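You operate a simulated robot arm through the tools that you are given. There is no shell and no other tool. Be economical: measure what you need, move in short steps, check, and stop when the job is done.

The job below is to be done with a simulated two-armed robot. You get a single attempt, and the scene is never put back.

Task
Make room on the top of the prep bench for the tie roll. At the end: the black adapter from the top of the prep bench is in the black adapter drawer; the brown fuses carton from the top of the prep bench is on the shelf under the light desk; the brown spares box from the top of the prep bench is on the high shelf of the parts rack; the red tie roll from the top level of the return shelf stands where the brown spares box stood; the small teal box from the top of the prep bench is on the upper shelf of the packing bench; whatever was shut is shut again. Leave all else as you found it, and nothing knocked over (what rides in a drawer may roll over). Set down upright: small teal box, fuses carton, spares box.

Only the result counts: the job must be done as asked and must still hold three seconds after the hand-in. Knocking over, shifting, dropping, spilling or breaking anything else fails it.

Robot
Two 7-joint arms with fingered hands on one trunk, on a base that drives. Base frame: it is fixed to the floor where the robot stands at the start and does not move with it; the origin is under the middle of the robot, x ahead of it, y to its left, z up; the surface under the hand at the start is at about z = 900. Readings come in mm, rad, newtons and seconds.
The left shoulder is at the start at [65, 125, 1193], the right one opposite. With the tool pointing down near the work surface each hand reaches from about 440 to 800 mm from the robot's upright axis, wherever it stands, measured 20 degrees to its own side. Places, roughly: adapter drawer [500, 3900, 800]; high shelf of the parts rack [600, 8700, 1600]; inside of the adapter drawer [500, 3900, 800]; shelf under the light desk [400, 1300, 300]; tie roll [750, -1500, 1500]; upper shelf of the packing bench [-5600, -2200, 500]. Payload 3.6 kg a hand.
The TCP of each hand is the grasp point between the finger pads, 30 mm short of the fingertips. In the tool frame z runs along the fingers and y along their closing line. The gripper opens to 104 mm. The gripper's body begins 35 mm behind the TCP. The gripper is a hand of 4 fingers: y runs from the thumb to the fingers, the wrist lies at [-15, -104, -178] in the tool frame, and closing takes about 1.5 s.
Orientation is that of the tool frame in the base frame, as a unit quaternion [w, x, y, z]. With the fingers straight down and the wrist toward the robot, the tool's x, y and z point along [0, 1, 0], [1, 0, 0] and [0, 0, -1] of the base frame.

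Tools
- The arms move only by the tool send_rows. It takes "left_deltas", "right_deltas" or both (then of equal length, played together; a hand with none holds still); each is a list of rows, each a list of 6 numbers: the shift along the tool's x, y, z in m, then the turn, a rotation vector about the tool's x, y, z in rad. In form: [[x, y, z, wx, wy, wz], ...]. A call has 1 to 10 rows; each row shifts and turns the commanded pose from where the row before left it, along the tool's axes as they then stand. "left_grip" and "right_grip" are, for a hand that has rows, the opening, from 0 (shut) to 1 (fully open), set as the call begins (left out, the last holds). Rows are played at 5 a second. More than 50 mm and 0.15 rad between two rows, or a gripper value outside its range, and nothing of the call is played. A pose out of reach is approached as far as the arm can. The call stops where the force on the tool passes 40 N (or 10 N more than at its start, if that is more) or the arm is blocked; 0.2 s more then pass. The fingers move at their own pace (about 72 mm/s each) and stop on an object; they squeeze with about 25 N. The grip force told is the motor's: it shows also when the fingers shut on nothing. Time passes only in rows, and 0.2 s behind the last, so rows that do not move let the fingers close. It gives the time, the measured TCP pose, the force on the tool (base axes), the opening and the grip force at its end, in the units of the frame above (readings bear some noise), with the torque about the TCP (base axes, N m) and any sound that the robot's microphone picked up.
- Cameras (640 x 400 px; columns grow to the right, rows downward): "scene" is now at [168.1, 45.5, 1334.5]; the picture's right is [0.45, -0.90, 0.00], its down [-0.40, -0.20, -0.90] and it looks along [0.80, 0.40, -0.45] (base axes); focal length 214 px, centre (320, 200). "left" rides on the left gripper at [-61, -92, -130] in its tool frame; the picture's right is [-0.81, -0.27, 0.52], its down [0.53, -0.71, 0.46] and it looks along [0.24, 0.64, 0.72] (tool axes); focal length 275 px, centre (320, 200). "right" rides on the right gripper at [61, -92, -130] in its tool frame; the picture's right is [-0.81, 0.27, -0.52], its down [-0.53, -0.71, 0.46] and it looks along [-0.24, 0.64, 0.72] (tool axes); focal length 275 px, centre (320, 200). There is no depth. A picture from a camera that has moved, and an enlarged one, comes with that camera's place and axes in the base frame and with its lens. The place of the scene camera against the robot may be out by one fixed shift of up to 12 mm in any direction.
- snapshot(camera): a new picture of that camera. It takes no simulated time.
- raise_lower(by): slides the trunk up (or, below 0, down) by that many mm; the arms and the scene camera ride with it, the base frame stays. It gives what a move gives, with no picture.
- base_move(legs): drives the robot by 1 to 6 legs, each [ahead, left, turn to the left] in mm, mm and rad, along the robot's own axes; the way and the turn of a leg run together, so that a leg with both is an arc; at most 1500 mm and 3.142 rad a leg. The arms and the cameras ride along, it lands a little off, and it stops where it bumps. It gives what a move gives.
- preshape(shape, hand): the hand has 4 fingers and takes this shape, open, in about a second: jaw (thumb against the fingers, like two jaws); tri (thumb and two fingers); tip (a fingertip pinch); poke (one finger out to press); point (the index stretched); flat (the hand flat); cup (the hand cupped); fist (a fist). The gripper value then closes the fingers along that shape, each until it touches; the sizes above hold for jaw. It gives what a move gives, with no picture.
- aim_head(pan, tilt): turns the head with the scene camera to pan (to the left, within 1.396 rad either way) and tilt (down, from -0.506 to 1.204), counted from straight ahead of the robot. It gives what a move gives.
- enlarge(camera, box): a new picture of the part [left, top, right, bottom] of that camera's present view, enlarged. It takes no simulated time.
- hand_in(): hands the job in; it is judged then, once.

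Go step by step. Nothing tells you exact positions but the pictures and the camera data: compare them with the known pose of the tool, close in by small moves and look again before you grip or let go. The budget is 186 turns and 158 pictures, counting those below and the enlarged ones. Unless the task says otherwise, let go and move clear before handing in.

The tools are called after "Call:" as name(argument=value, ...) on one line, values as JSON. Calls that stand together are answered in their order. send_rows: Moves the arms, as the interface text tells. Its arguments: {"type":"object","properties":{"left_deltas":{"type":"array"},"left_grip":{"type":"number"},"right_deltas":{"type":"array"},"right_grip":{"type":"number"}},"required":[]} The other tools are called the same way: raise_lower (by) slides the trunk up or down; preshape (shape, hand) gives the hand a shape; base_move (legs) drives the base; aim_head (pan, tilt) turns the head that bears the scene camera; snapshot (camera) takes a picture; enlarge (camera, box) takes an enlarged picture of a part of a camera's view; hand_in () hands the job in.

At the start:

```text
clock: 0.0
left_tool_pos: [304.4, 327.8, 1232.0]
left_ee_rot: [0.0, 0.707, 0.707, -0.001]
left_ft_force: [0.0, 0.0, 0.2]
left_wrist_torque: [0.01, 0.05, 0.04]
left_grip_width: 103.5
left_grip_force: 0.1
left_shape: jaw
right_tool_pos: [418.9, -22.3, 1000.7]
right_ee_rot: [0.0, 0.707, 0.707, 0.0]
right_ft_force: [0.5, -1.0, 0.3]
right_wrist_torque: [-0.01, -0.02, -0.01]
right_grip_width: 103.4
right_grip_force: 0.1
right_shape: jaw
trunk travel left (down, up): [-425.0, 111.0]
robot x, y, heading: [2.9, 0.4, 0.0]
head pan, tilt: [0.461, 0.461]
```

scene: 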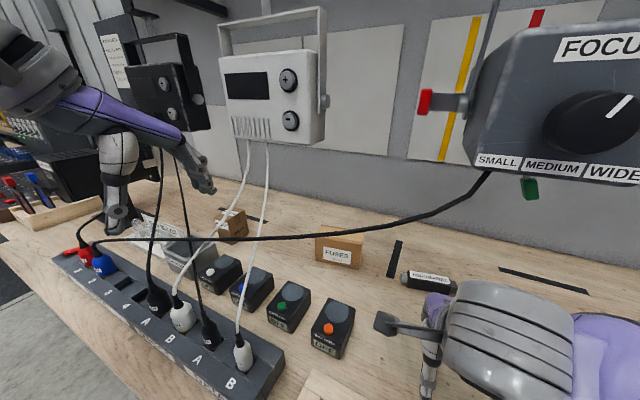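
right: 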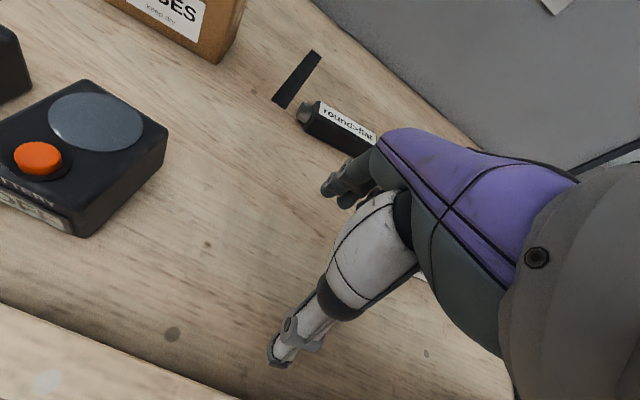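
left: 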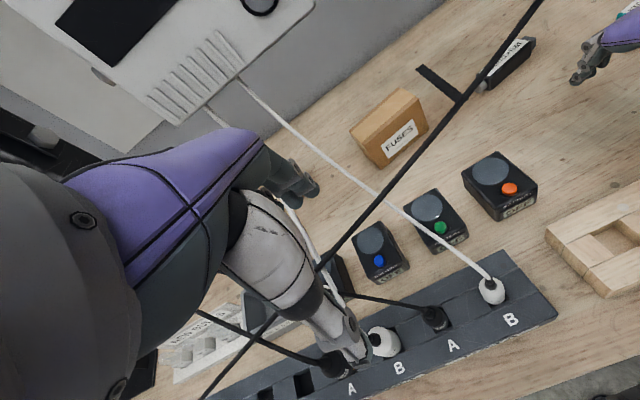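

The prep bench lies in front, with the fuses carton, the adapter and some gear on it. I look around first before moving anything.

Call:
enlarge(camera="scene", box=[100, 180, 420, 380])

Call:
aim_head(pan=-0.3, tilt=0.5)

Call:
snapshot(camera="scene")

Call:
aim_head(pan=1.2, tilt=0.4)

Call:
snapshot(camera="scene")

Call:
aim_head(pan=-1.2, tilt=0.3)

Call:
snapshot(camera="scene")

```text
2.00 times, centred on (260, 280) of scene
camera zoom: at [168.1, 45.5, 1334.5], right [0.45, -0.9, 0.0], down [-0.4, -0.2, -0.9], along [0.8, 0.4, -0.45], focal length 429 px, centre (440, 40)
```

zoom: 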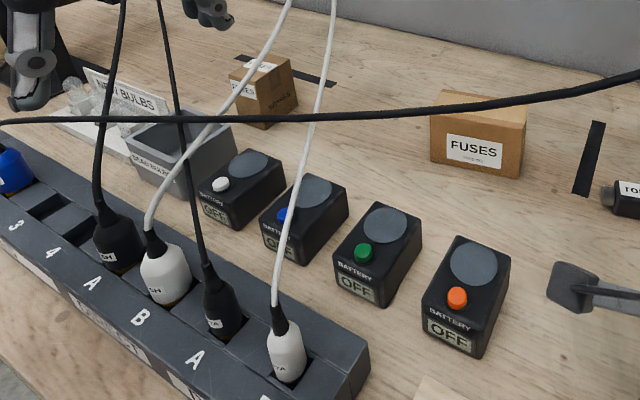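

```text
clock: 1.1
left_tool_pos: [304.8, 328.7, 1231.3]
left_ee_rot: [0.001, 0.707, 0.707, 0.0]
left_ft_force: [-0.9, -0.3, -0.1]
left_wrist_torque: [0.01, 0.01, 0.01]
left_grip_width: 103.3
left_grip_force: 0.1
left_shape: jaw
right_tool_pos: [419.3, -23.5, 999.8]
right_ee_rot: [0.0, 0.708, 0.706, 0.0]
right_ft_force: [0.3, -0.7, -0.5]
right_wrist_torque: [0.02, 0.0, -0.05]
right_grip_width: 103.8
right_grip_force: 0.0
right_shape: jaw
trunk travel left (down, up): [-425.0, 111.0]
robot x, y, heading: [-0.2, 1.0, 0.003]
head pan, tilt: [-0.3, 0.499]
```

```text
153 pictures are left
camera scene: at [172.9, -22.1, 1331.0], right [-0.29, -0.96, 0.0], down [-0.46, 0.14, -0.88], along [0.84, -0.26, -0.48], focal length 214 px, centre (320, 200)
```

scene: 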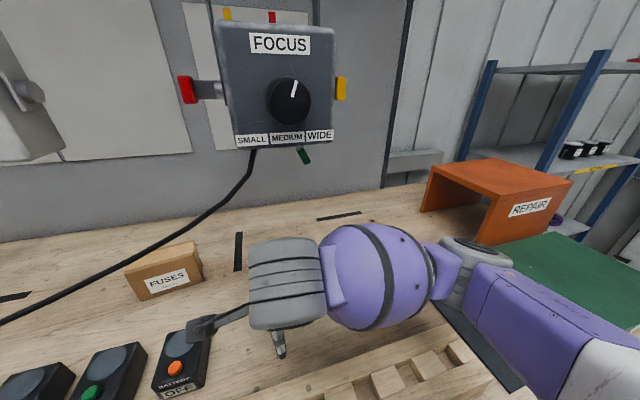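

```text
clock: 2.7
left_tool_pos: [305.2, 328.5, 1231.4]
left_ee_rot: [0.001, 0.707, 0.707, -0.001]
left_ft_force: [0.4, 0.1, -0.4]
left_wrist_torque: [-0.04, -0.01, -0.02]
left_grip_width: 103.5
left_grip_force: 0.0
left_shape: jaw
right_tool_pos: [418.2, -23.3, 1000.3]
right_ee_rot: [0.001, 0.707, 0.707, 0.0]
right_ft_force: [0.2, -0.3, -0.2]
right_wrist_torque: [0.02, 0.0, 0.0]
right_grip_width: 103.6
right_grip_force: 0.1
right_shape: jaw
trunk travel left (down, up): [-425.0, 111.0]
robot x, y, heading: [-0.8, -2.4, -0.004]
head pan, tilt: [1.201, 0.4]
```

```text
152 pictures are left
camera scene: at [119.5, 91.0, 1340.2], right [0.93, -0.36, 0.0], down [-0.14, -0.36, -0.92], along [0.33, 0.86, -0.39], focal length 214 px, centre (320, 200)
```

scene: 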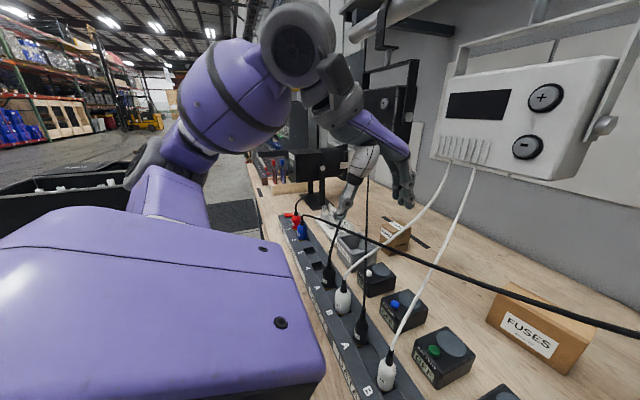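

```text
clock: 4.9
left_tool_pos: [304.1, 328.2, 1231.3]
left_ee_rot: [0.001, 0.707, 0.707, 0.0]
left_ft_force: [0.1, 0.0, -0.3]
left_wrist_torque: [0.0, 0.02, 0.01]
left_grip_width: 103.4
left_grip_force: 0.0
left_shape: jaw
right_tool_pos: [420.2, -23.7, 1000.0]
right_ee_rot: [0.0, 0.708, 0.706, 0.0]
right_ft_force: [-0.1, 0.5, -0.3]
right_wrist_torque: [-0.01, 0.0, 0.0]
right_grip_width: 103.5
right_grip_force: 0.1
right_shape: jaw
trunk travel left (down, up): [-425.0, 111.0]
robot x, y, heading: [-4.3, 2.2, 0.001]
head pan, tilt: [-1.201, 0.3]
```

```text
151 pictures are left
camera scene: at [119.8, -82.3, 1349.4], right [-0.93, -0.36, 0.0], down [-0.11, 0.28, -0.96], along [0.35, -0.89, -0.3], focal length 214 px, centre (320, 200)
```

scene: 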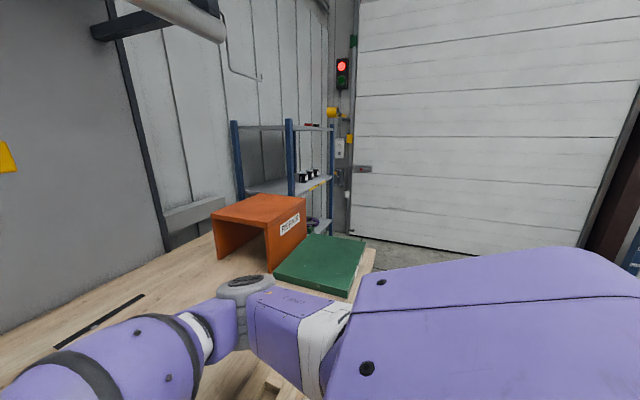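

I see FUSES, a small brown box left of it, and a black labelled plug near the right hand. I zoom in on labels and look for the teal box.

Call:
aim_head(pan=0.7, tilt=0.5)

Call:
enlarge(camera="scene", box=[160, 120, 400, 270])

Call:
enlarge(camera="left", box=[320, 20, 640, 220])

Call:
enlarge(camera="right", box=[200, 0, 440, 150])

Call:
aim_head(pan=1.39, tilt=0.2)

Call:
snapshot(camera="scene")

```text
clock: 6.8
left_tool_pos: [304.0, 328.5, 1231.4]
left_ee_rot: [0.001, 0.707, 0.707, -0.001]
left_ft_force: [-0.4, -0.3, 0.3]
left_wrist_torque: [0.02, 0.05, 0.03]
left_grip_width: 103.5
left_grip_force: 0.1
left_shape: jaw
right_tool_pos: [418.8, -22.3, 1000.6]
right_ee_rot: [0.0, 0.707, 0.707, 0.0]
right_ft_force: [0.4, -0.1, 0.4]
right_wrist_torque: [-0.04, -0.02, -0.02]
right_grip_width: 103.8
right_grip_force: 0.0
right_shape: jaw
trunk travel left (down, up): [-425.0, 111.0]
robot x, y, heading: [-0.7, 3.8, 0.001]
head pan, tilt: [0.7, 0.499]
```

```text
2.67 times, centred on (280, 195) of scene
camera zoom: at [155.6, 63.2, 1331.0], right [0.64, -0.77, 0.0], down [-0.37, -0.31, -0.88], along [0.67, 0.57, -0.48], focal length 572 px, centre (427, 213)
```

zoom: 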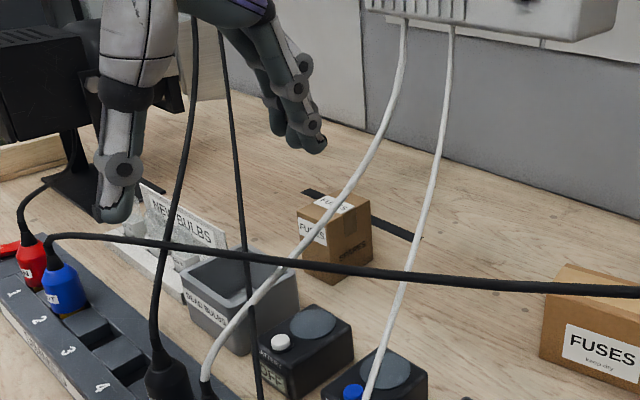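

```text
2.00 times, centred on (480, 120) of left
camera zoom: at [210.7, 266.8, 1362.2], right [-0.27, -0.81, -0.52], down [-0.71, 0.53, -0.46], along [0.64, 0.24, -0.72], focal length 551 px, centre (0, 360)
```

zoom: 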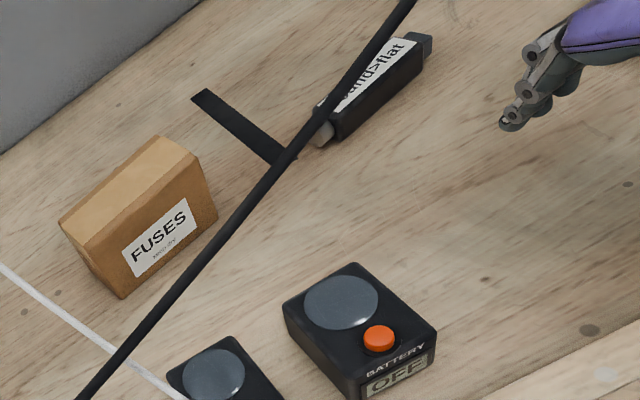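

```text
2.67 times, centred on (320, 75) of right
camera zoom: at [328.3, 37.8, 1131.0], right [0.27, -0.81, 0.52], down [-0.71, -0.53, -0.46], along [0.64, -0.24, -0.72], focal length 734 px, centre (320, 533)
```

zoom: 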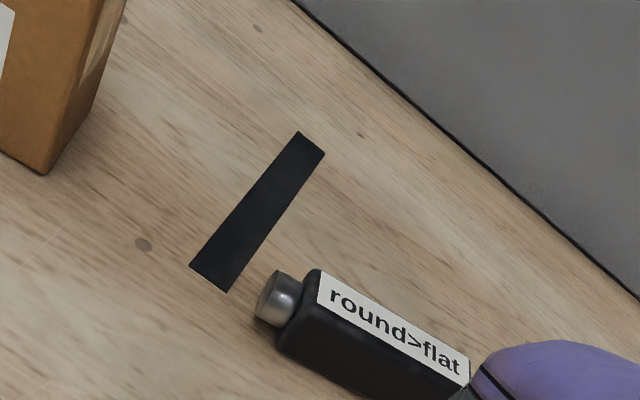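

```text
clock: 7.8
left_tool_pos: [303.7, 327.5, 1232.4]
left_ee_rot: [0.001, 0.707, 0.707, -0.001]
left_ft_force: [0.1, -0.2, 0.0]
left_wrist_torque: [0.01, -0.05, 0.0]
left_grip_width: 103.7
left_grip_force: 0.1
left_shape: jaw
right_tool_pos: [419.9, -22.7, 1000.5]
right_ee_rot: [0.0, 0.707, 0.707, 0.0]
right_ft_force: [0.3, -0.3, -0.1]
right_wrist_torque: [-0.01, 0.0, 0.01]
right_grip_width: 103.6
right_grip_force: 0.0
right_shape: jaw
trunk travel left (down, up): [-425.0, 111.0]
robot x, y, heading: [-3.7, -1.7, -0.006]
head pan, tilt: [1.389, 0.201]
```

```text
147 pictures are left
camera scene: at [102.9, 96.4, 1358.7], right [0.98, -0.18, 0.0], down [-0.04, -0.2, -0.98], along [0.18, 0.96, -0.2], focal length 214 px, centre (320, 200)
```

scene: 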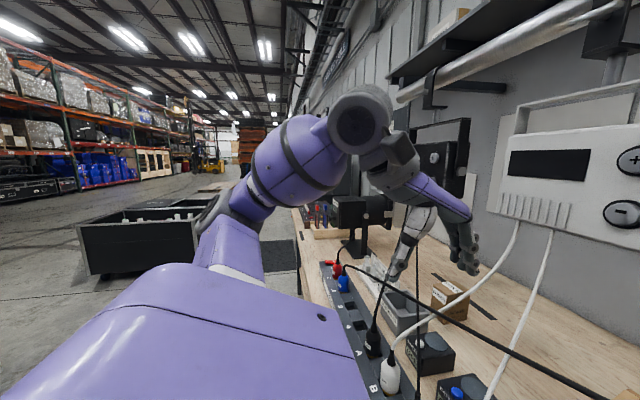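

The small brown box has SPARES on its side, and the larger one is the FUSES carton; the adapter lies under the right arm. The FOCUS cable hangs just above the right hand, so I lift that hand slightly and back straight out to survey.

Call:
send_rows(right_deltas=[[0, 0, -0.025, 0, 0, 0], [0, 0, 0, 0, 0, 0]])

Call:
base_move(legs=[[-450, 0, 0]])

Call:
aim_head(pan=0.0, tilt=0.35)

Call:
snapshot(camera="scene")

```text
clock: 8.4
left_tool_pos: [304.7, 327.3, 1232.2]
left_ee_rot: [0.001, 0.707, 0.707, -0.001]
left_ft_force: [-0.7, -0.6, -0.5]
left_wrist_torque: [0.0, 0.01, 0.01]
left_grip_width: 103.6
left_grip_force: 0.1
left_shape: jaw
right_tool_pos: [418.9, -22.5, 1025.4]
right_ee_rot: [0.0, 0.707, 0.707, 0.001]
right_ft_force: [0.8, -0.6, -0.2]
right_wrist_torque: [-0.02, 0.0, -0.02]
right_grip_width: 103.7
right_grip_force: 0.0
right_shape: jaw
trunk travel left (down, up): [-425.0, 111.0]
robot x, y, heading: [-0.2, -2.1, -0.0]
head pan, tilt: [1.389, 0.201]
```

```text
clock: 11.1
left_tool_pos: [-132.5, 328.7, 1232.5]
left_ee_rot: [0.001, 0.707, 0.707, -0.001]
left_ft_force: [0.4, -0.4, 0.8]
left_wrist_torque: [0.02, -0.03, 0.0]
left_grip_width: 103.6
left_grip_force: 0.1
left_shape: jaw
right_tool_pos: [-17.6, -23.7, 1025.2]
right_ee_rot: [0.0, 0.707, 0.707, 0.001]
right_ft_force: [0.3, -1.0, -1.0]
right_wrist_torque: [0.02, -0.02, 0.01]
right_grip_width: 103.7
right_grip_force: 0.1
right_shape: jaw
trunk travel left (down, up): [-425.0, 111.0]
robot x, y, heading: [-436.8, -1.9, -0.001]
head pan, tilt: [1.389, 0.201]
```

```text
clock: 12.6
left_tool_pos: [-134.2, 328.5, 1232.1]
left_ee_rot: [0.001, 0.707, 0.707, 0.0]
left_ft_force: [0.1, 0.1, 0.0]
left_wrist_torque: [0.0, -0.02, 0.0]
left_grip_width: 103.4
left_grip_force: 0.2
left_shape: jaw
right_tool_pos: [-17.5, -22.1, 1025.6]
right_ee_rot: [0.001, 0.707, 0.707, 0.0]
right_ft_force: [0.3, -0.3, 0.3]
right_wrist_torque: [0.0, 0.01, 0.0]
right_grip_width: 103.7
right_grip_force: 0.0
right_shape: jaw
trunk travel left (down, up): [-425.0, 111.0]
robot x, y, heading: [-440.2, 0.8, -0.003]
head pan, tilt: [0.0, 0.351]
```

```text
146 pictures are left
camera scene: at [-257.9, 4.8, 1344.7], right [0.0, -1.0, 0.0], down [-0.34, 0.0, -0.94], along [0.94, 0.0, -0.34], focal length 214 px, centre (320, 200)
```

scene: 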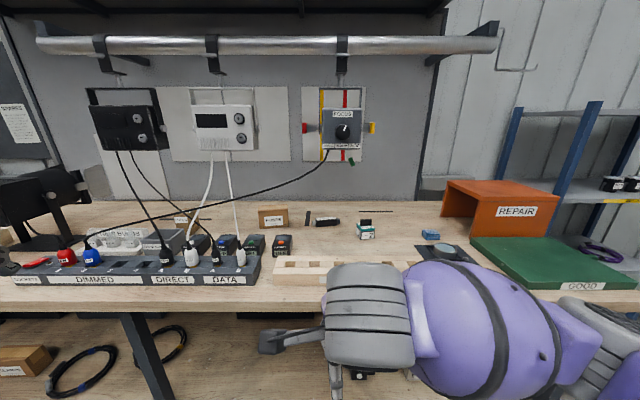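

Now the bench is visible, with a teal item near the middle and a blue one to its right. I zoom in.

Call:
enlarge(camera="scene", box=[240, 190, 480, 340])

Call:
enlarge(camera="scene", box=[60, 190, 300, 340])

Call:
aim_head(pan=0.9, tilt=0.35)

Call:
snapshot(camera="scene")

Call:
aim_head(pan=-0.8, tilt=0.3)

Call:
snapshot(camera="scene")

```text
2.67 times, centred on (360, 265) of scene
camera zoom: at [-257.9, 4.8, 1344.7], right [0.0, -1.0, 0.0], down [-0.34, 0.0, -0.94], along [0.94, 0.0, -0.34], focal length 572 px, centre (213, 27)
```

zoom: 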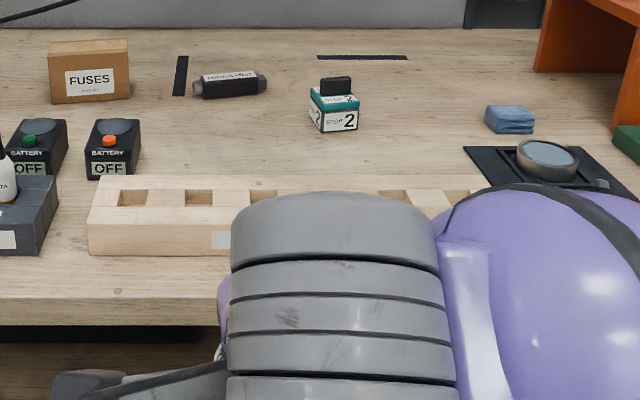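

```text
2.67 times, centred on (180, 265) of scene
camera zoom: at [-257.9, 4.8, 1344.7], right [0.0, -1.0, 0.0], down [-0.34, 0.0, -0.94], along [0.94, 0.0, -0.34], focal length 572 px, centre (693, 27)
```

zoom: 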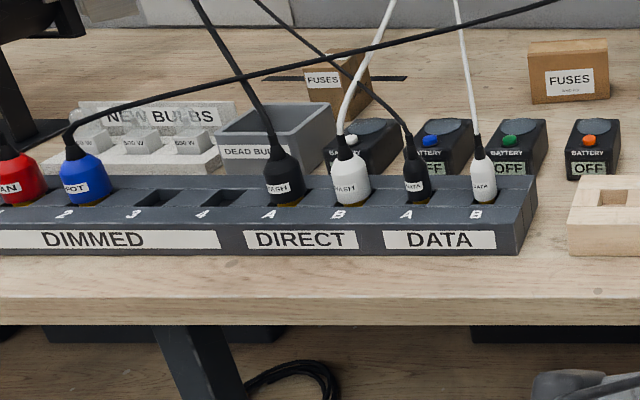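

```text
clock: 13.8
left_tool_pos: [-132.7, 327.5, 1231.2]
left_ee_rot: [0.001, 0.707, 0.707, 0.0]
left_ft_force: [-1.0, -0.3, -0.1]
left_wrist_torque: [0.0, 0.03, -0.02]
left_grip_width: 103.3
left_grip_force: 0.1
left_shape: jaw
right_tool_pos: [-16.4, -23.0, 1025.9]
right_ee_rot: [0.0, 0.707, 0.707, 0.0]
right_ft_force: [0.7, 0.1, 1.5]
right_wrist_torque: [0.03, -0.02, 0.01]
right_grip_width: 103.9
right_grip_force: 0.1
right_shape: jaw
trunk travel left (down, up): [-425.0, 111.0]
robot x, y, heading: [-434.1, 0.6, 0.001]
head pan, tilt: [0.901, 0.351]
```

```text
143 pictures are left
camera scene: at [-293.1, 77.6, 1344.7], right [0.78, -0.62, 0.0], down [-0.21, -0.27, -0.94], along [0.58, 0.74, -0.34], focal length 214 px, centre (320, 200)
```

scene: 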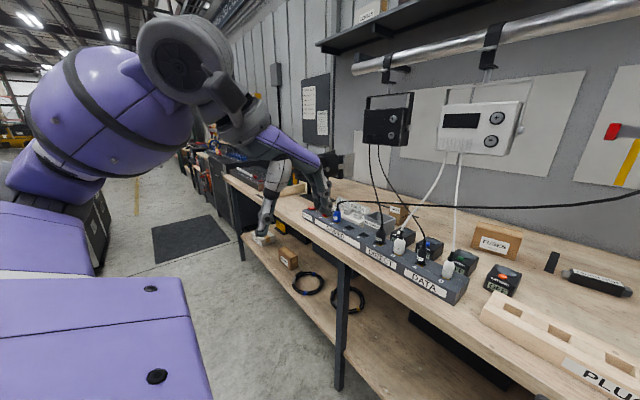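

```text
clock: 15.6
left_tool_pos: [-133.3, 329.0, 1232.3]
left_ee_rot: [0.001, 0.707, 0.707, -0.001]
left_ft_force: [-0.5, 0.0, 0.1]
left_wrist_torque: [-0.01, 0.01, -0.01]
left_grip_width: 103.7
left_grip_force: 0.0
left_shape: jaw
right_tool_pos: [-16.8, -22.8, 1024.0]
right_ee_rot: [0.0, 0.708, 0.706, 0.0]
right_ft_force: [0.1, -0.2, 0.0]
right_wrist_torque: [-0.02, -0.03, -0.04]
right_grip_width: 103.8
right_grip_force: 0.0
right_shape: jaw
trunk travel left (down, up): [-425.0, 111.0]
robot x, y, heading: [-439.4, -4.3, -0.0]
head pan, tilt: [-0.799, 0.3]
```

```text
142 pictures are left
camera scene: at [-285.8, -62.2, 1349.4], right [-0.72, -0.7, 0.0], down [-0.21, 0.21, -0.96], along [0.67, -0.68, -0.3], focal length 214 px, centre (320, 200)
```

scene: 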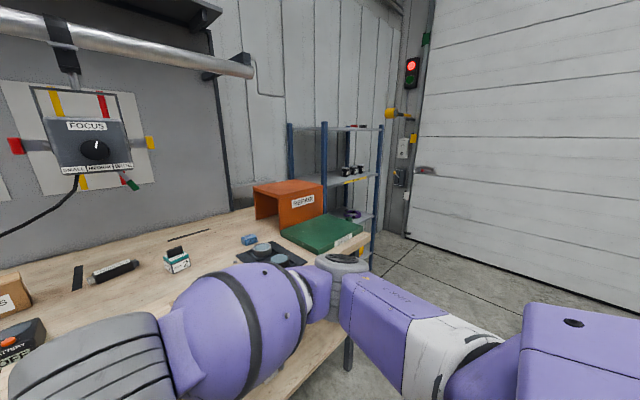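

The teal box (STOP 2) is around (510,-181), the adapter (627,-25), fuses (608,213), spares (565,576). I go look at the destinations to the left before grasping, so the grips suit the placements.

Call:
base_move(legs=[[0, 1300, 0]])

Call:
aim_head(pan=0.0, tilt=0.45)

Call:
snapshot(camera="scene")

Call:
aim_head(pan=1.0, tilt=0.3)

Call:
snapshot(camera="scene")

```text
clock: 27.4
left_tool_pos: [-139.9, 1659.1, 1230.8]
left_ee_rot: [0.0, 0.704, 0.71, -0.001]
left_ft_force: [-0.2, -0.4, -0.1]
left_wrist_torque: [-0.02, -0.03, 0.03]
left_grip_width: 103.4
left_grip_force: 0.0
left_shape: jaw
right_tool_pos: [-22.7, 1308.1, 1025.4]
right_ee_rot: [0.001, 0.705, 0.709, 0.0]
right_ft_force: [0.1, 0.3, 0.1]
right_wrist_torque: [-0.01, 0.01, -0.02]
right_grip_width: 103.7
right_grip_force: 0.0
right_shape: jaw
trunk travel left (down, up): [-425.0, 111.0]
robot x, y, heading: [-439.2, 1332.0, 0.007]
head pan, tilt: [-0.799, 0.3]
```

```text
clock: 28.5
left_tool_pos: [-138.2, 1657.9, 1230.6]
left_ee_rot: [0.0, 0.705, 0.71, -0.001]
left_ft_force: [-0.4, -0.2, -0.3]
left_wrist_torque: [-0.02, 0.03, 0.02]
left_grip_width: 103.6
left_grip_force: 0.0
left_shape: jaw
right_tool_pos: [-22.4, 1308.9, 1026.3]
right_ee_rot: [-0.001, 0.705, 0.709, 0.0]
right_ft_force: [0.4, -0.3, -0.4]
right_wrist_torque: [0.02, 0.0, 0.01]
right_grip_width: 103.9
right_grip_force: 0.1
right_shape: jaw
trunk travel left (down, up): [-425.0, 111.0]
robot x, y, heading: [-440.7, 1326.4, 0.011]
head pan, tilt: [0.0, 0.45]
```

```text
141 pictures are left
camera scene: at [-263.4, 1334.2, 1335.5], right [0.01, -1.0, 0.0], down [-0.44, 0.0, -0.9], along [0.9, 0.01, -0.44], focal length 214 px, centre (320, 200)
```

scene: 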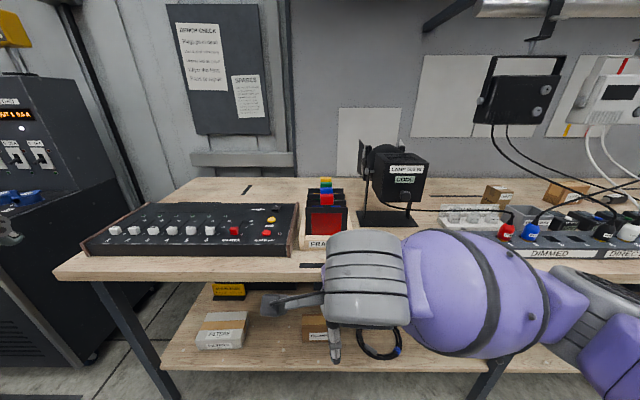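

```text
clock: 29.8
left_tool_pos: [-139.7, 1657.1, 1231.3]
left_ee_rot: [0.001, 0.705, 0.71, -0.001]
left_ft_force: [0.5, -0.6, 0.2]
left_wrist_torque: [0.01, -0.04, -0.02]
left_grip_width: 103.7
left_grip_force: 0.0
left_shape: jaw
right_tool_pos: [-20.8, 1308.4, 1025.5]
right_ee_rot: [-0.001, 0.705, 0.709, 0.0]
right_ft_force: [-0.6, -0.1, 0.5]
right_wrist_torque: [0.02, 0.02, 0.03]
right_grip_width: 103.8
right_grip_force: 0.1
right_shape: jaw
trunk travel left (down, up): [-425.0, 111.0]
robot x, y, heading: [-437.9, 1327.2, 0.006]
head pan, tilt: [1.0, 0.3]
```

```text
140 pictures are left
camera scene: at [-305.3, 1412.6, 1349.4], right [0.84, -0.54, 0.0], down [-0.16, -0.25, -0.96], along [0.51, 0.81, -0.3], focal length 214 px, centre (320, 200)
```

scene: 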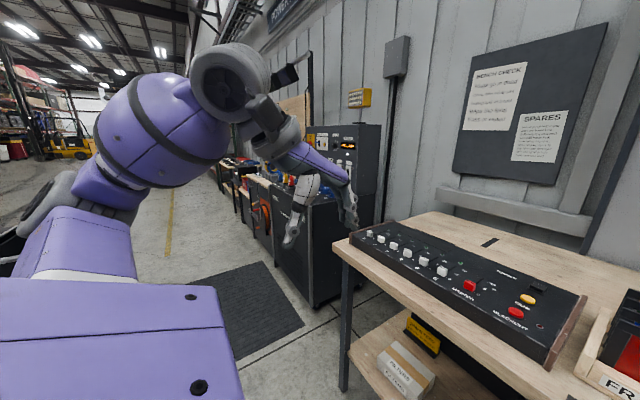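

The light desk is the console on the bench's left end; its shelf is the lower board. The notices may matter; I read them and look at the shelf.

Call:
aim_head(pan=0.3, tilt=0.3)

Call:
enlarge(camera="scene", box=[230, 10, 390, 110])

Call:
aim_head(pan=0.3, tilt=0.75)

Call:
snapshot(camera="scene")

Call:
snapshot(camera="right")

```text
clock: 30.9
left_tool_pos: [-137.9, 1658.1, 1231.4]
left_ee_rot: [0.001, 0.705, 0.709, -0.001]
left_ft_force: [-0.2, -0.9, 0.6]
left_wrist_torque: [-0.03, -0.01, 0.0]
left_grip_width: 103.5
left_grip_force: 0.1
left_shape: jaw
right_tool_pos: [-21.9, 1307.1, 1025.0]
right_ee_rot: [0.0, 0.705, 0.709, 0.0]
right_ft_force: [0.7, 0.5, -0.2]
right_wrist_torque: [0.03, 0.0, 0.01]
right_grip_width: 103.5
right_grip_force: 0.1
right_shape: jaw
trunk travel left (down, up): [-425.0, 111.0]
robot x, y, heading: [-440.8, 1329.5, 0.009]
head pan, tilt: [0.3, 0.3]
```

```text
4.00 times, centred on (310, 60) of scene
camera zoom: at [-266.3, 1362.0, 1349.4], right [0.3, -0.95, 0.0], down [-0.28, -0.09, -0.96], along [0.91, 0.29, -0.3], focal length 858 px, centre (360, 760)
```

zoom: 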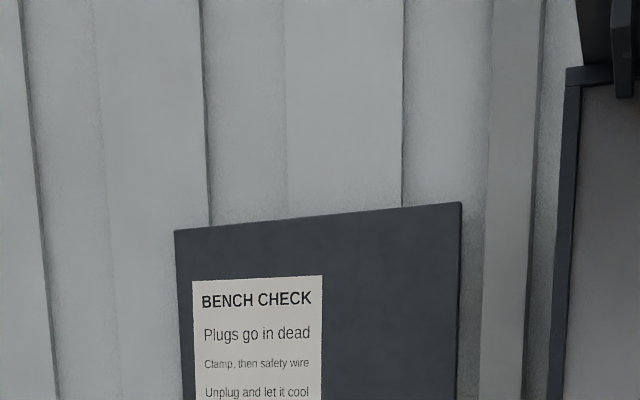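

```text
clock: 31.8
left_tool_pos: [-139.8, 1657.7, 1232.0]
left_ee_rot: [0.001, 0.705, 0.709, -0.001]
left_ft_force: [-0.9, 0.4, 0.0]
left_wrist_torque: [0.01, -0.03, 0.03]
left_grip_width: 103.6
left_grip_force: 0.2
left_shape: jaw
right_tool_pos: [-22.4, 1308.7, 1024.8]
right_ee_rot: [0.001, 0.705, 0.709, 0.001]
right_ft_force: [0.9, 1.0, 0.5]
right_wrist_torque: [0.03, 0.03, -0.04]
right_grip_width: 103.9
right_grip_force: 0.0
right_shape: jaw
trunk travel left (down, up): [-425.0, 111.0]
robot x, y, heading: [-442.1, 1332.1, 0.005]
head pan, tilt: [0.3, 0.75]
```

```text
138 pictures are left
camera scene: at [-276.3, 1358.7, 1309.1], right [0.3, -0.95, 0.0], down [-0.65, -0.21, -0.73], along [0.7, 0.22, -0.68], focal length 214 px, centre (320, 200)
```

scene: 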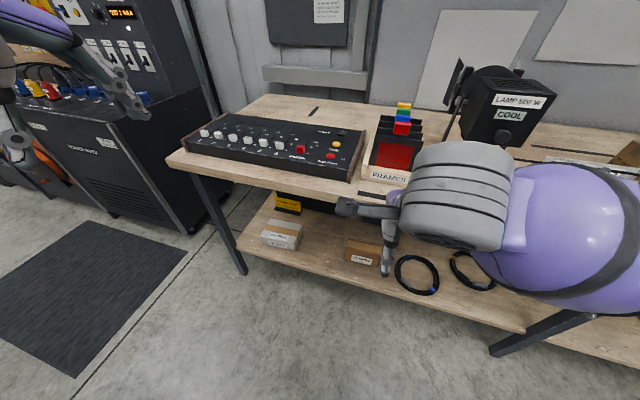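

```text
137 pictures are left
camera right: at [-113.1, 1368.4, 1156.5], right [0.28, -0.81, 0.52], down [-0.71, -0.54, -0.46], along [0.65, -0.24, -0.72], focal length 275 px, centre (320, 200)
```

right: 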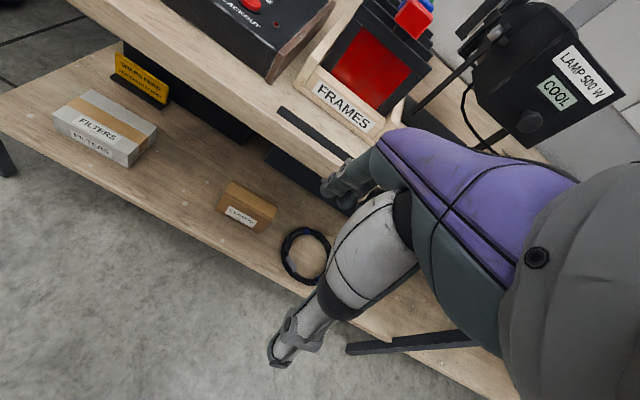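

The lower shelf has free space between the FILTERS box and the small brown box. I read the SPARES notice since the small box carries both names.

Call:
aim_head(pan=0.45, tilt=0.1)

Call:
enlarge(camera="scene", box=[240, 60, 400, 160])

```text
clock: 32.8
left_tool_pos: [-139.7, 1658.0, 1232.8]
left_ee_rot: [0.0, 0.705, 0.71, -0.001]
left_ft_force: [-1.1, -0.8, 0.9]
left_wrist_torque: [0.04, 0.01, 0.02]
left_grip_width: 103.5
left_grip_force: 0.0
left_shape: jaw
right_tool_pos: [-22.6, 1309.2, 1025.2]
right_ee_rot: [-0.001, 0.705, 0.709, 0.0]
right_ft_force: [-0.1, -0.7, -0.8]
right_wrist_torque: [-0.02, 0.01, -0.01]
right_grip_width: 103.7
right_grip_force: 0.1
right_shape: jaw
trunk travel left (down, up): [-425.0, 111.0]
robot x, y, heading: [-441.5, 1328.7, 0.006]
head pan, tilt: [0.45, 0.099]
```

```text
4.00 times, centred on (320, 110) of scene
camera zoom: at [-272.6, 1374.3, 1368.0], right [0.44, -0.9, 0.0], down [-0.09, -0.04, -0.99], along [0.89, 0.44, -0.1], focal length 858 px, centre (320, 560)
```

zoom: 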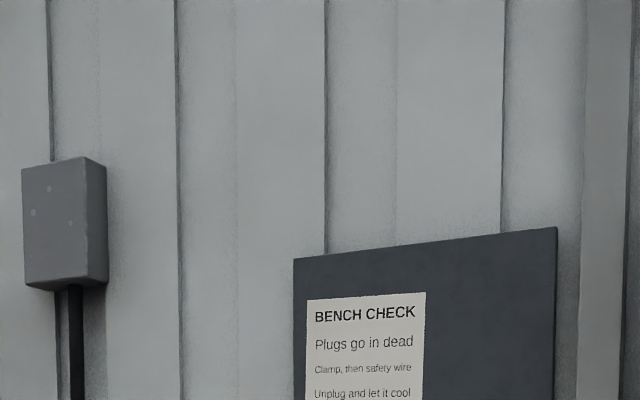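

Call:
enlarge(camera="scene", box=[300, 130, 460, 230])

Call:
aim_head(pan=-0.5, tilt=0.4)

Call:
enlarge(camera="scene", box=[240, 100, 480, 250])

```text
4.00 times, centred on (380, 180) of scene
camera zoom: at [-272.6, 1374.3, 1368.0], right [0.44, -0.9, 0.0], down [-0.09, -0.04, -0.99], along [0.89, 0.44, -0.1], focal length 858 px, centre (80, 280)
```

zoom: 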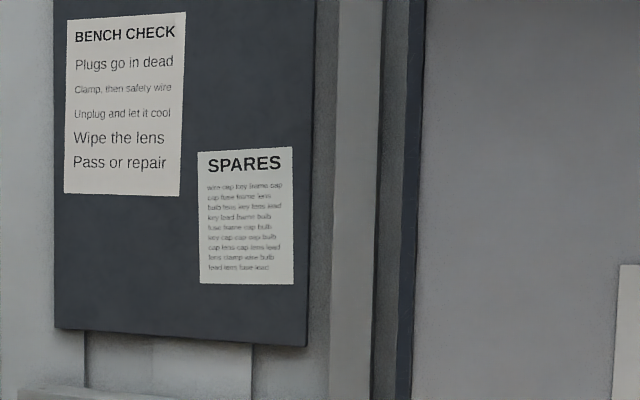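

```text
clock: 34.0
left_tool_pos: [-138.9, 1658.3, 1230.8]
left_ee_rot: [0.001, 0.705, 0.709, -0.001]
left_ft_force: [0.2, 0.1, -0.1]
left_wrist_torque: [-0.02, -0.01, -0.01]
left_grip_width: 103.6
left_grip_force: 0.0
left_shape: jaw
right_tool_pos: [-22.0, 1309.0, 1025.3]
right_ee_rot: [0.001, 0.705, 0.709, 0.0]
right_ft_force: [0.7, 0.2, 0.6]
right_wrist_torque: [0.01, -0.01, 0.01]
right_grip_width: 103.7
right_grip_force: 0.0
right_shape: jaw
trunk travel left (down, up): [-425.0, 111.0]
robot x, y, heading: [-440.1, 1330.4, 0.003]
head pan, tilt: [-0.499, 0.4]
```

```text
2.67 times, centred on (360, 175) of scene
camera zoom: at [-273.7, 1290.0, 1340.2], right [-0.47, -0.88, 0.0], down [-0.34, 0.18, -0.92], along [0.81, -0.44, -0.39], focal length 572 px, centre (213, 267)
```

zoom: 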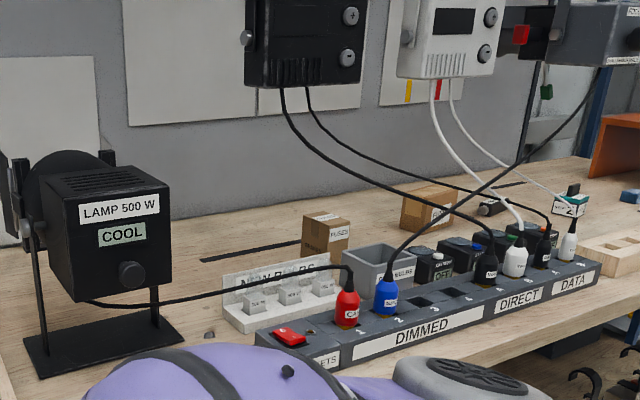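

The shelf spot will be around (300,1450,300). Cables cross over the bench, so I'll take the fuses carton from its right with the right hand tilted 45°, passing under the FOCUS cable. I go back first.

Call:
base_move(legs=[[0, -1315, 0]])

Call:
send_rows(right_deltas=[[0, 0, -0.04, 0, 0.131, 0], [0, 0, -0.03, 0, 0.131, 0], [0, 0, 0, 0, 0.131, 0], [0, 0, 0, 0, 0.131, 0], [0, 0, 0, 0, 0.131, 0], [0, 0, 0, 0, 0.13, 0], [0, 0, 0, 0, 0, 0]])

Call:
aim_head(pan=0.15, tilt=0.45)

Call:
snapshot(camera="scene")

Call:
snapshot(camera="right")

```text
clock: 45.7
left_tool_pos: [-124.8, 356.4, 1232.2]
left_ee_rot: [0.001, 0.697, 0.717, 0.0]
left_ft_force: [-0.2, 0.1, 0.0]
left_wrist_torque: [0.04, -0.02, 0.02]
left_grip_width: 103.8
left_grip_force: 0.0
left_shape: jaw
right_tool_pos: [0.4, 9.6, 1025.1]
right_ee_rot: [0.0, 0.698, 0.717, 0.0]
right_ft_force: [0.4, -0.5, -0.5]
right_wrist_torque: [0.01, 0.02, 0.03]
right_grip_width: 103.7
right_grip_force: 0.1
right_shape: jaw
trunk travel left (down, up): [-425.0, 111.0]
robot x, y, heading: [-419.0, 23.1, 0.03]
head pan, tilt: [-0.499, 0.4]
```

```text
clock: 47.3
left_tool_pos: [-123.6, 357.0, 1232.0]
left_ee_rot: [0.0, 0.697, 0.717, -0.001]
left_ft_force: [0.3, 0.3, -0.4]
left_wrist_torque: [-0.02, 0.0, 0.0]
left_grip_width: 103.5
left_grip_force: 0.0
left_shape: jaw
right_tool_pos: [-1.2, 5.6, 1095.6]
right_ee_rot: [-0.275, 0.644, 0.662, 0.267]
right_ft_force: [-0.4, 0.3, 0.7]
right_wrist_torque: [-0.03, 0.04, -0.03]
right_grip_width: 103.5
right_grip_force: 0.1
right_shape: jaw
trunk travel left (down, up): [-425.0, 111.0]
robot x, y, heading: [-416.9, 20.4, 0.032]
head pan, tilt: [-0.499, 0.4]
```

```text
clock: 48.4
left_tool_pos: [-125.5, 356.9, 1232.9]
left_ee_rot: [0.001, 0.697, 0.717, -0.001]
left_ft_force: [-0.3, -0.8, 0.6]
left_wrist_torque: [-0.04, -0.01, 0.02]
left_grip_width: 103.7
left_grip_force: 0.1
left_shape: jaw
right_tool_pos: [1.1, 6.5, 1095.2]
right_ee_rot: [-0.274, 0.645, 0.661, 0.267]
right_ft_force: [-0.1, -0.3, 0.4]
right_wrist_torque: [0.01, 0.05, -0.02]
right_grip_width: 103.4
right_grip_force: 0.0
right_shape: jaw
trunk travel left (down, up): [-425.0, 111.0]
robot x, y, heading: [-416.5, 16.1, 0.025]
head pan, tilt: [0.15, 0.45]
```

```text
133 pictures are left
camera scene: at [-242.7, 43.9, 1335.5], right [0.18, -0.98, 0.0], down [-0.43, -0.08, -0.9], along [0.89, 0.16, -0.44], focal length 214 px, centre (320, 200)
```

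scene: 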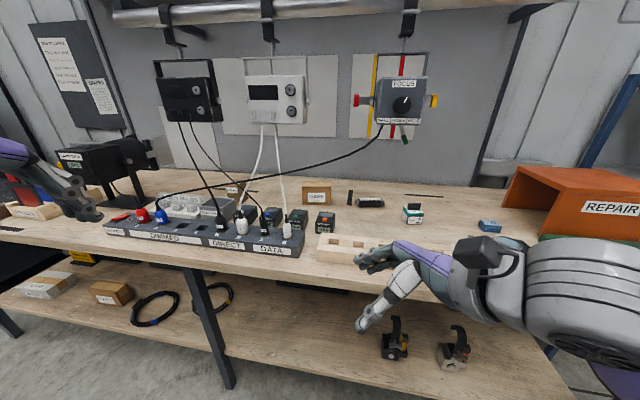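

```text
132 pictures are left
camera right: at [-89.3, -46.4, 1231.3], right [0.3, -0.93, -0.21], down [-0.71, -0.07, -0.7], along [0.64, 0.36, -0.68], focal length 275 px, centre (320, 200)
```

right: 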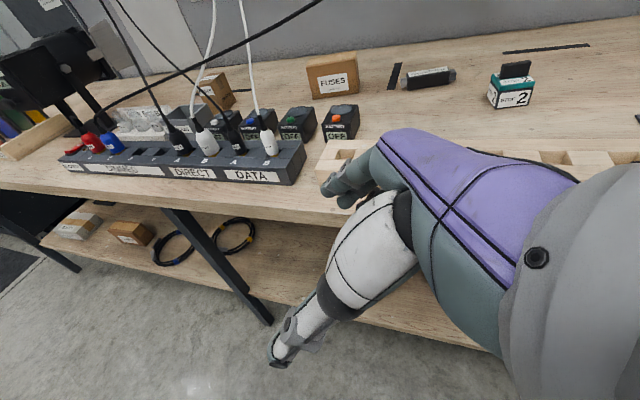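

The view is good for triangulating; I enlarge both cameras on fuses, adapter and teal box.

Call:
enlarge(camera="right", box=[280, 30, 560, 205])

Call:
enlarge(camera="scene", box=[270, 160, 450, 272])

```text
2.29 times, centred on (420, 118) of right
camera zoom: at [-89.3, -46.4, 1231.3], right [0.3, -0.93, -0.21], down [-0.71, -0.07, -0.7], along [0.64, 0.36, -0.68], focal length 629 px, centre (91, 389)
```

zoom: 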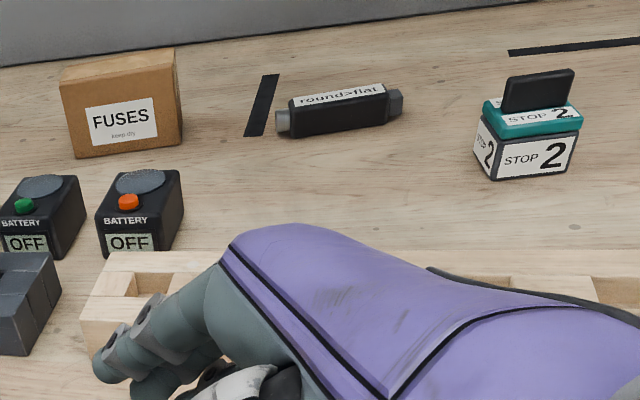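

```text
3.56 times, centred on (360, 216) of scene
camera zoom: at [-242.7, 43.9, 1335.5], right [0.18, -0.98, 0.0], down [-0.43, -0.08, -0.9], along [0.89, 0.16, -0.44], focal length 763 px, centre (178, 143)
```

zoom: 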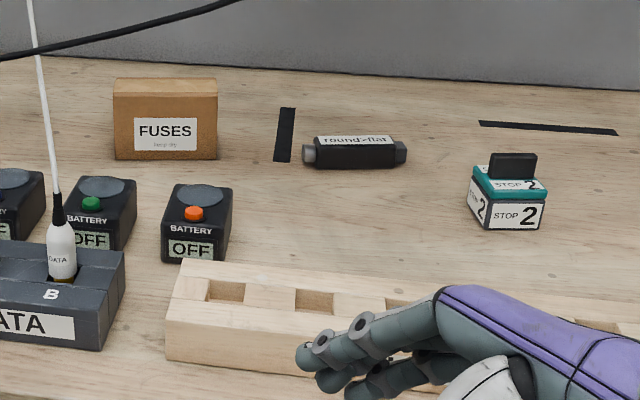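

Fuses carton measured: about 130×64×82 mm, centre ~(645,210), turned ~11° . I lower the right hand, lift the left a bit, and drive in.

Call:
send_rows(right_deltas=[[-0.03, 0, 0.03, 0, 0, 0], [-0.03, 0, 0.03, 0, 0, 0], [0, 0, 0, 0, 0, 0]], left_deltas=[[0, 0, -0.03, 0, 0, 0], [0, 0, -0.03, 0, 0, 0], [0, 0, 0, 0, 0, 0]])

Call:
base_move(legs=[[300, 60, -0.027]])

Call:
aim_head(pan=0.0, tilt=0.5)

Call:
snapshot(camera="scene")

Call:
snapshot(camera="right")

```text
clock: 49.1
left_tool_pos: [-123.9, 356.9, 1292.1]
left_ee_rot: [0.001, 0.698, 0.716, -0.001]
left_ft_force: [0.0, 0.1, -0.2]
left_wrist_torque: [-0.02, 0.01, -0.02]
left_grip_width: 103.5
left_grip_force: 0.1
left_shape: jaw
right_tool_pos: [3.4, 6.5, 1009.6]
right_ee_rot: [-0.274, 0.644, 0.663, 0.267]
right_ft_force: [-0.4, 1.6, 0.5]
right_wrist_torque: [0.02, -0.01, -0.02]
right_grip_width: 103.7
right_grip_force: 0.1
right_shape: jaw
trunk travel left (down, up): [-425.0, 111.0]
robot x, y, heading: [-425.9, 17.4, 0.027]
head pan, tilt: [0.15, 0.45]
```

```text
clock: 51.2
left_tool_pos: [187.9, 412.8, 1292.0]
left_ee_rot: [0.001, 0.706, 0.708, 0.0]
left_ft_force: [0.0, -0.9, 0.3]
left_wrist_torque: [0.02, -0.05, 0.04]
left_grip_width: 103.7
left_grip_force: 0.0
left_shape: jaw
right_tool_pos: [307.0, 62.1, 1010.6]
right_ee_rot: [-0.271, 0.652, 0.655, 0.27]
right_ft_force: [0.0, -0.4, 0.0]
right_wrist_torque: [-0.01, -0.02, 0.0]
right_grip_width: 103.9
right_grip_force: 0.0
right_shape: jaw
trunk travel left (down, up): [-425.0, 111.0]
robot x, y, heading: [-114.3, 82.2, 0.005]
head pan, tilt: [0.15, 0.45]
```

```text
clock: 52.0
left_tool_pos: [186.6, 413.9, 1292.3]
left_ee_rot: [0.001, 0.706, 0.709, -0.001]
left_ft_force: [0.1, 0.7, -0.1]
left_wrist_torque: [-0.02, 0.02, 0.01]
left_grip_width: 103.8
left_grip_force: 0.0
left_shape: jaw
right_tool_pos: [306.0, 60.7, 1009.0]
right_ee_rot: [-0.271, 0.652, 0.654, 0.27]
right_ft_force: [-0.2, 0.5, -0.2]
right_wrist_torque: [0.01, -0.02, 0.03]
right_grip_width: 104.0
right_grip_force: 0.0
right_shape: jaw
trunk travel left (down, up): [-425.0, 111.0]
robot x, y, heading: [-115.0, 87.9, 0.005]
head pan, tilt: [0.0, 0.499]
```

```text
129 pictures are left
camera scene: at [61.9, 90.2, 1331.1], right [0.01, -1.0, 0.0], down [-0.48, 0.0, -0.88], along [0.88, 0.0, -0.48], focal length 214 px, centre (320, 200)
```

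scene: 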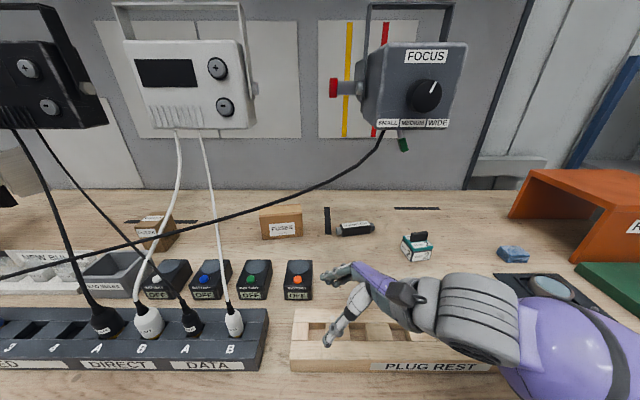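

```text
128 pictures are left
camera right: at [215.7, 11.0, 1146.0], right [0.28, -0.94, -0.21], down [-0.71, -0.06, -0.7], along [0.64, 0.34, -0.68], focal length 275 px, centre (320, 200)
```

right: 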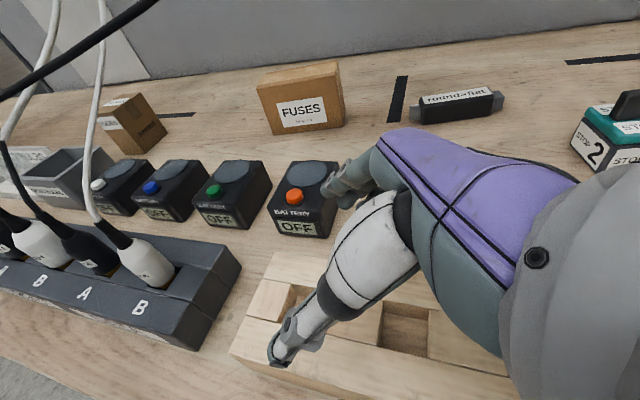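

Arm-camera triangulation gives the carton's front face from (605,270) to (631,142). I drive 90 mm ahead and bring the right hand forward under the cable, yawed to match.

Call:
base_move(legs=[[85, 0, -0.005]])

Call:
send_rows(right_deltas=[[0, 0.04, 0, 0.0707, 0, -0.0707], [0, 0.04, 0, 0.0707, 0, -0.0707], [0, 0.04, 0, 0, 0, 0], [0, 0.04, 0, 0, 0, 0], [0, 0.02, 0, 0, 0, 0], [0, 0, 0, 0, 0, 0]])

Call:
snapshot(camera="scene")

Call:
snapshot(camera="right")

```text
clock: 53.0
left_tool_pos: [274.9, 414.0, 1291.0]
left_ee_rot: [0.001, 0.708, 0.706, -0.001]
left_ft_force: [-0.3, -1.6, -0.5]
left_wrist_torque: [0.02, 0.02, 0.01]
left_grip_width: 103.6
left_grip_force: 0.0
left_shape: jaw
right_tool_pos: [392.3, 59.0, 1010.5]
right_ee_rot: [-0.271, 0.654, 0.653, 0.27]
right_ft_force: [-0.2, 0.3, -0.4]
right_wrist_torque: [0.0, 0.0, 0.0]
right_grip_width: 103.9
right_grip_force: 0.0
right_shape: jaw
trunk travel left (down, up): [-425.0, 111.0]
robot x, y, heading: [-26.1, 84.8, 0.006]
head pan, tilt: [0.0, 0.499]
```

```text
clock: 54.4
left_tool_pos: [274.1, 413.4, 1292.8]
left_ee_rot: [0.001, 0.707, 0.707, -0.001]
left_ft_force: [0.5, 0.3, -0.2]
left_wrist_torque: [-0.03, 0.01, 0.0]
left_grip_width: 103.8
left_grip_force: 0.1
left_shape: jaw
right_tool_pos: [569.7, 84.6, 1010.0]
right_ee_rot: [-0.296, 0.585, 0.715, 0.242]
right_ft_force: [0.1, 0.0, -0.7]
right_wrist_torque: [0.0, -0.02, 0.0]
right_grip_width: 103.7
right_grip_force: 0.0
right_shape: jaw
trunk travel left (down, up): [-425.0, 111.0]
robot x, y, heading: [-30.9, 80.7, 0.005]
head pan, tilt: [0.0, 0.499]
```

```text
127 pictures are left
camera scene: at [147.5, 89.5, 1331.0], right [0.0, -1.0, 0.0], down [-0.48, 0.0, -0.88], along [0.88, 0.0, -0.48], focal length 214 px, centre (320, 200)
```

scene: 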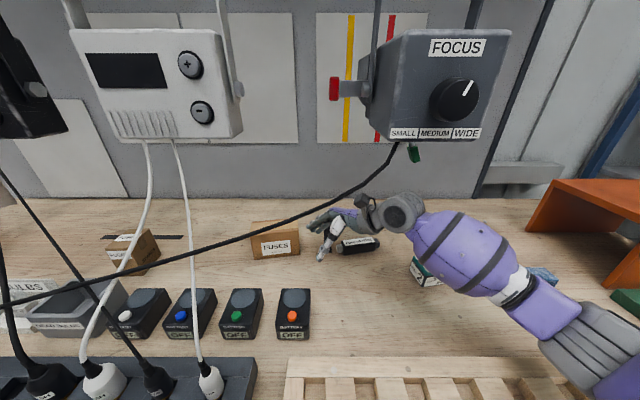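

```text
126 pictures are left
camera right: at [490.3, 17.7, 1145.7], right [0.46, -0.86, -0.21], down [-0.69, -0.2, -0.7], along [0.56, 0.46, -0.68], focal length 275 px, centre (320, 200)
```

right: 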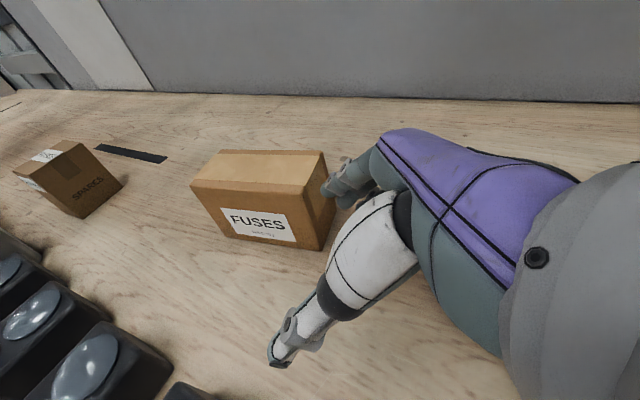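

The box's right side reads SPARES on the small one, and FUSES lies as computed. I align the hand with the carton's end.

Call:
send_rows(right_deltas=[[0, 0.035, 0, 0, 0, 0], [0, 0.035, 0, 0, 0, 0], [0, 0.031, 0, 0, 0, 0], [0, 0, 0.02, 0, 0, 0], [0, 0, 0, 0, 0, 0]])

Call:
snapshot(camera="right")

```text
clock: 55.6
left_tool_pos: [274.9, 412.0, 1290.8]
left_ee_rot: [0.002, 0.707, 0.707, -0.001]
left_ft_force: [0.0, 0.1, 0.4]
left_wrist_torque: [0.01, 0.02, -0.04]
left_grip_width: 103.7
left_grip_force: 0.0
left_shape: jaw
right_tool_pos: [668.8, 117.8, 996.4]
right_ee_rot: [-0.296, 0.584, 0.716, 0.242]
right_ft_force: [-0.6, 0.6, 0.0]
right_wrist_torque: [-0.03, 0.0, 0.0]
right_grip_width: 104.0
right_grip_force: 0.1
right_shape: jaw
trunk travel left (down, up): [-425.0, 111.0]
robot x, y, heading: [-29.9, 82.9, -0.001]
head pan, tilt: [0.0, 0.499]
```

```text
125 pictures are left
camera right: at [588.2, 51.3, 1132.4], right [0.46, -0.87, -0.21], down [-0.69, -0.2, -0.7], along [0.56, 0.46, -0.68], focal length 275 px, centre (320, 200)
```

right: 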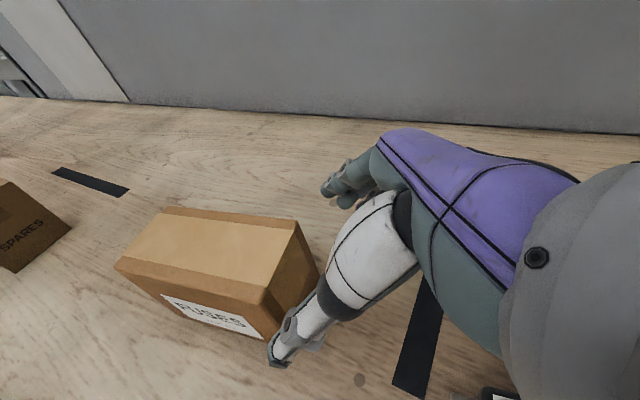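

The opening straddles the carton's end; I move in with a small lateral correction and close.

Call:
send_rows(right_deltas=[[0.007, -0.007, 0.02, 0, 0, 0], [0.007, 0, 0.03, 0, 0, 0], [0.007, 0, 0.028, 0, 0, 0], [0, 0, 0, 0, 0, 0]])

Call:
snapshot(camera="right")

```text
clock: 56.6
left_tool_pos: [272.6, 411.3, 1291.9]
left_ee_rot: [0.0, 0.707, 0.707, 0.0]
left_ft_force: [-0.6, -0.2, 0.1]
left_wrist_torque: [-0.04, -0.03, -0.01]
left_grip_width: 103.7
left_grip_force: 0.0
left_shape: jaw
right_tool_pos: [646.9, 182.3, 959.4]
right_ee_rot: [-0.296, 0.583, 0.715, 0.245]
right_ft_force: [3.2, -3.8, 13.0]
right_wrist_torque: [-0.08, -0.15, 0.01]
right_grip_width: 103.7
right_grip_force: 0.0
right_shape: jaw
trunk travel left (down, up): [-425.0, 111.0]
robot x, y, heading: [-28.5, 85.4, -0.002]
head pan, tilt: [0.0, 0.499]
```

```text
124 pictures are left
camera right: at [566.1, 115.8, 1094.5], right [0.46, -0.87, -0.21], down [-0.69, -0.19, -0.7], along [0.57, 0.46, -0.68], focal length 275 px, centre (320, 200)
```

right: 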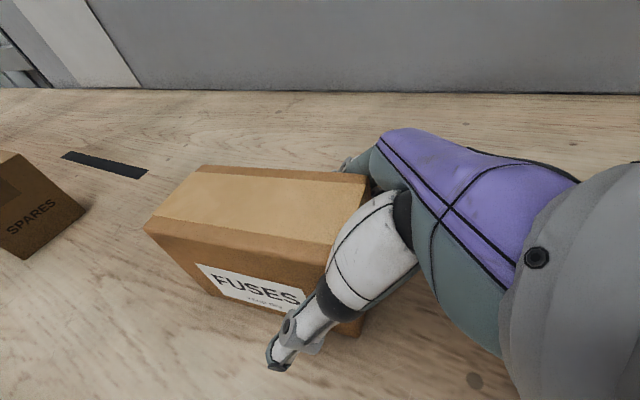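

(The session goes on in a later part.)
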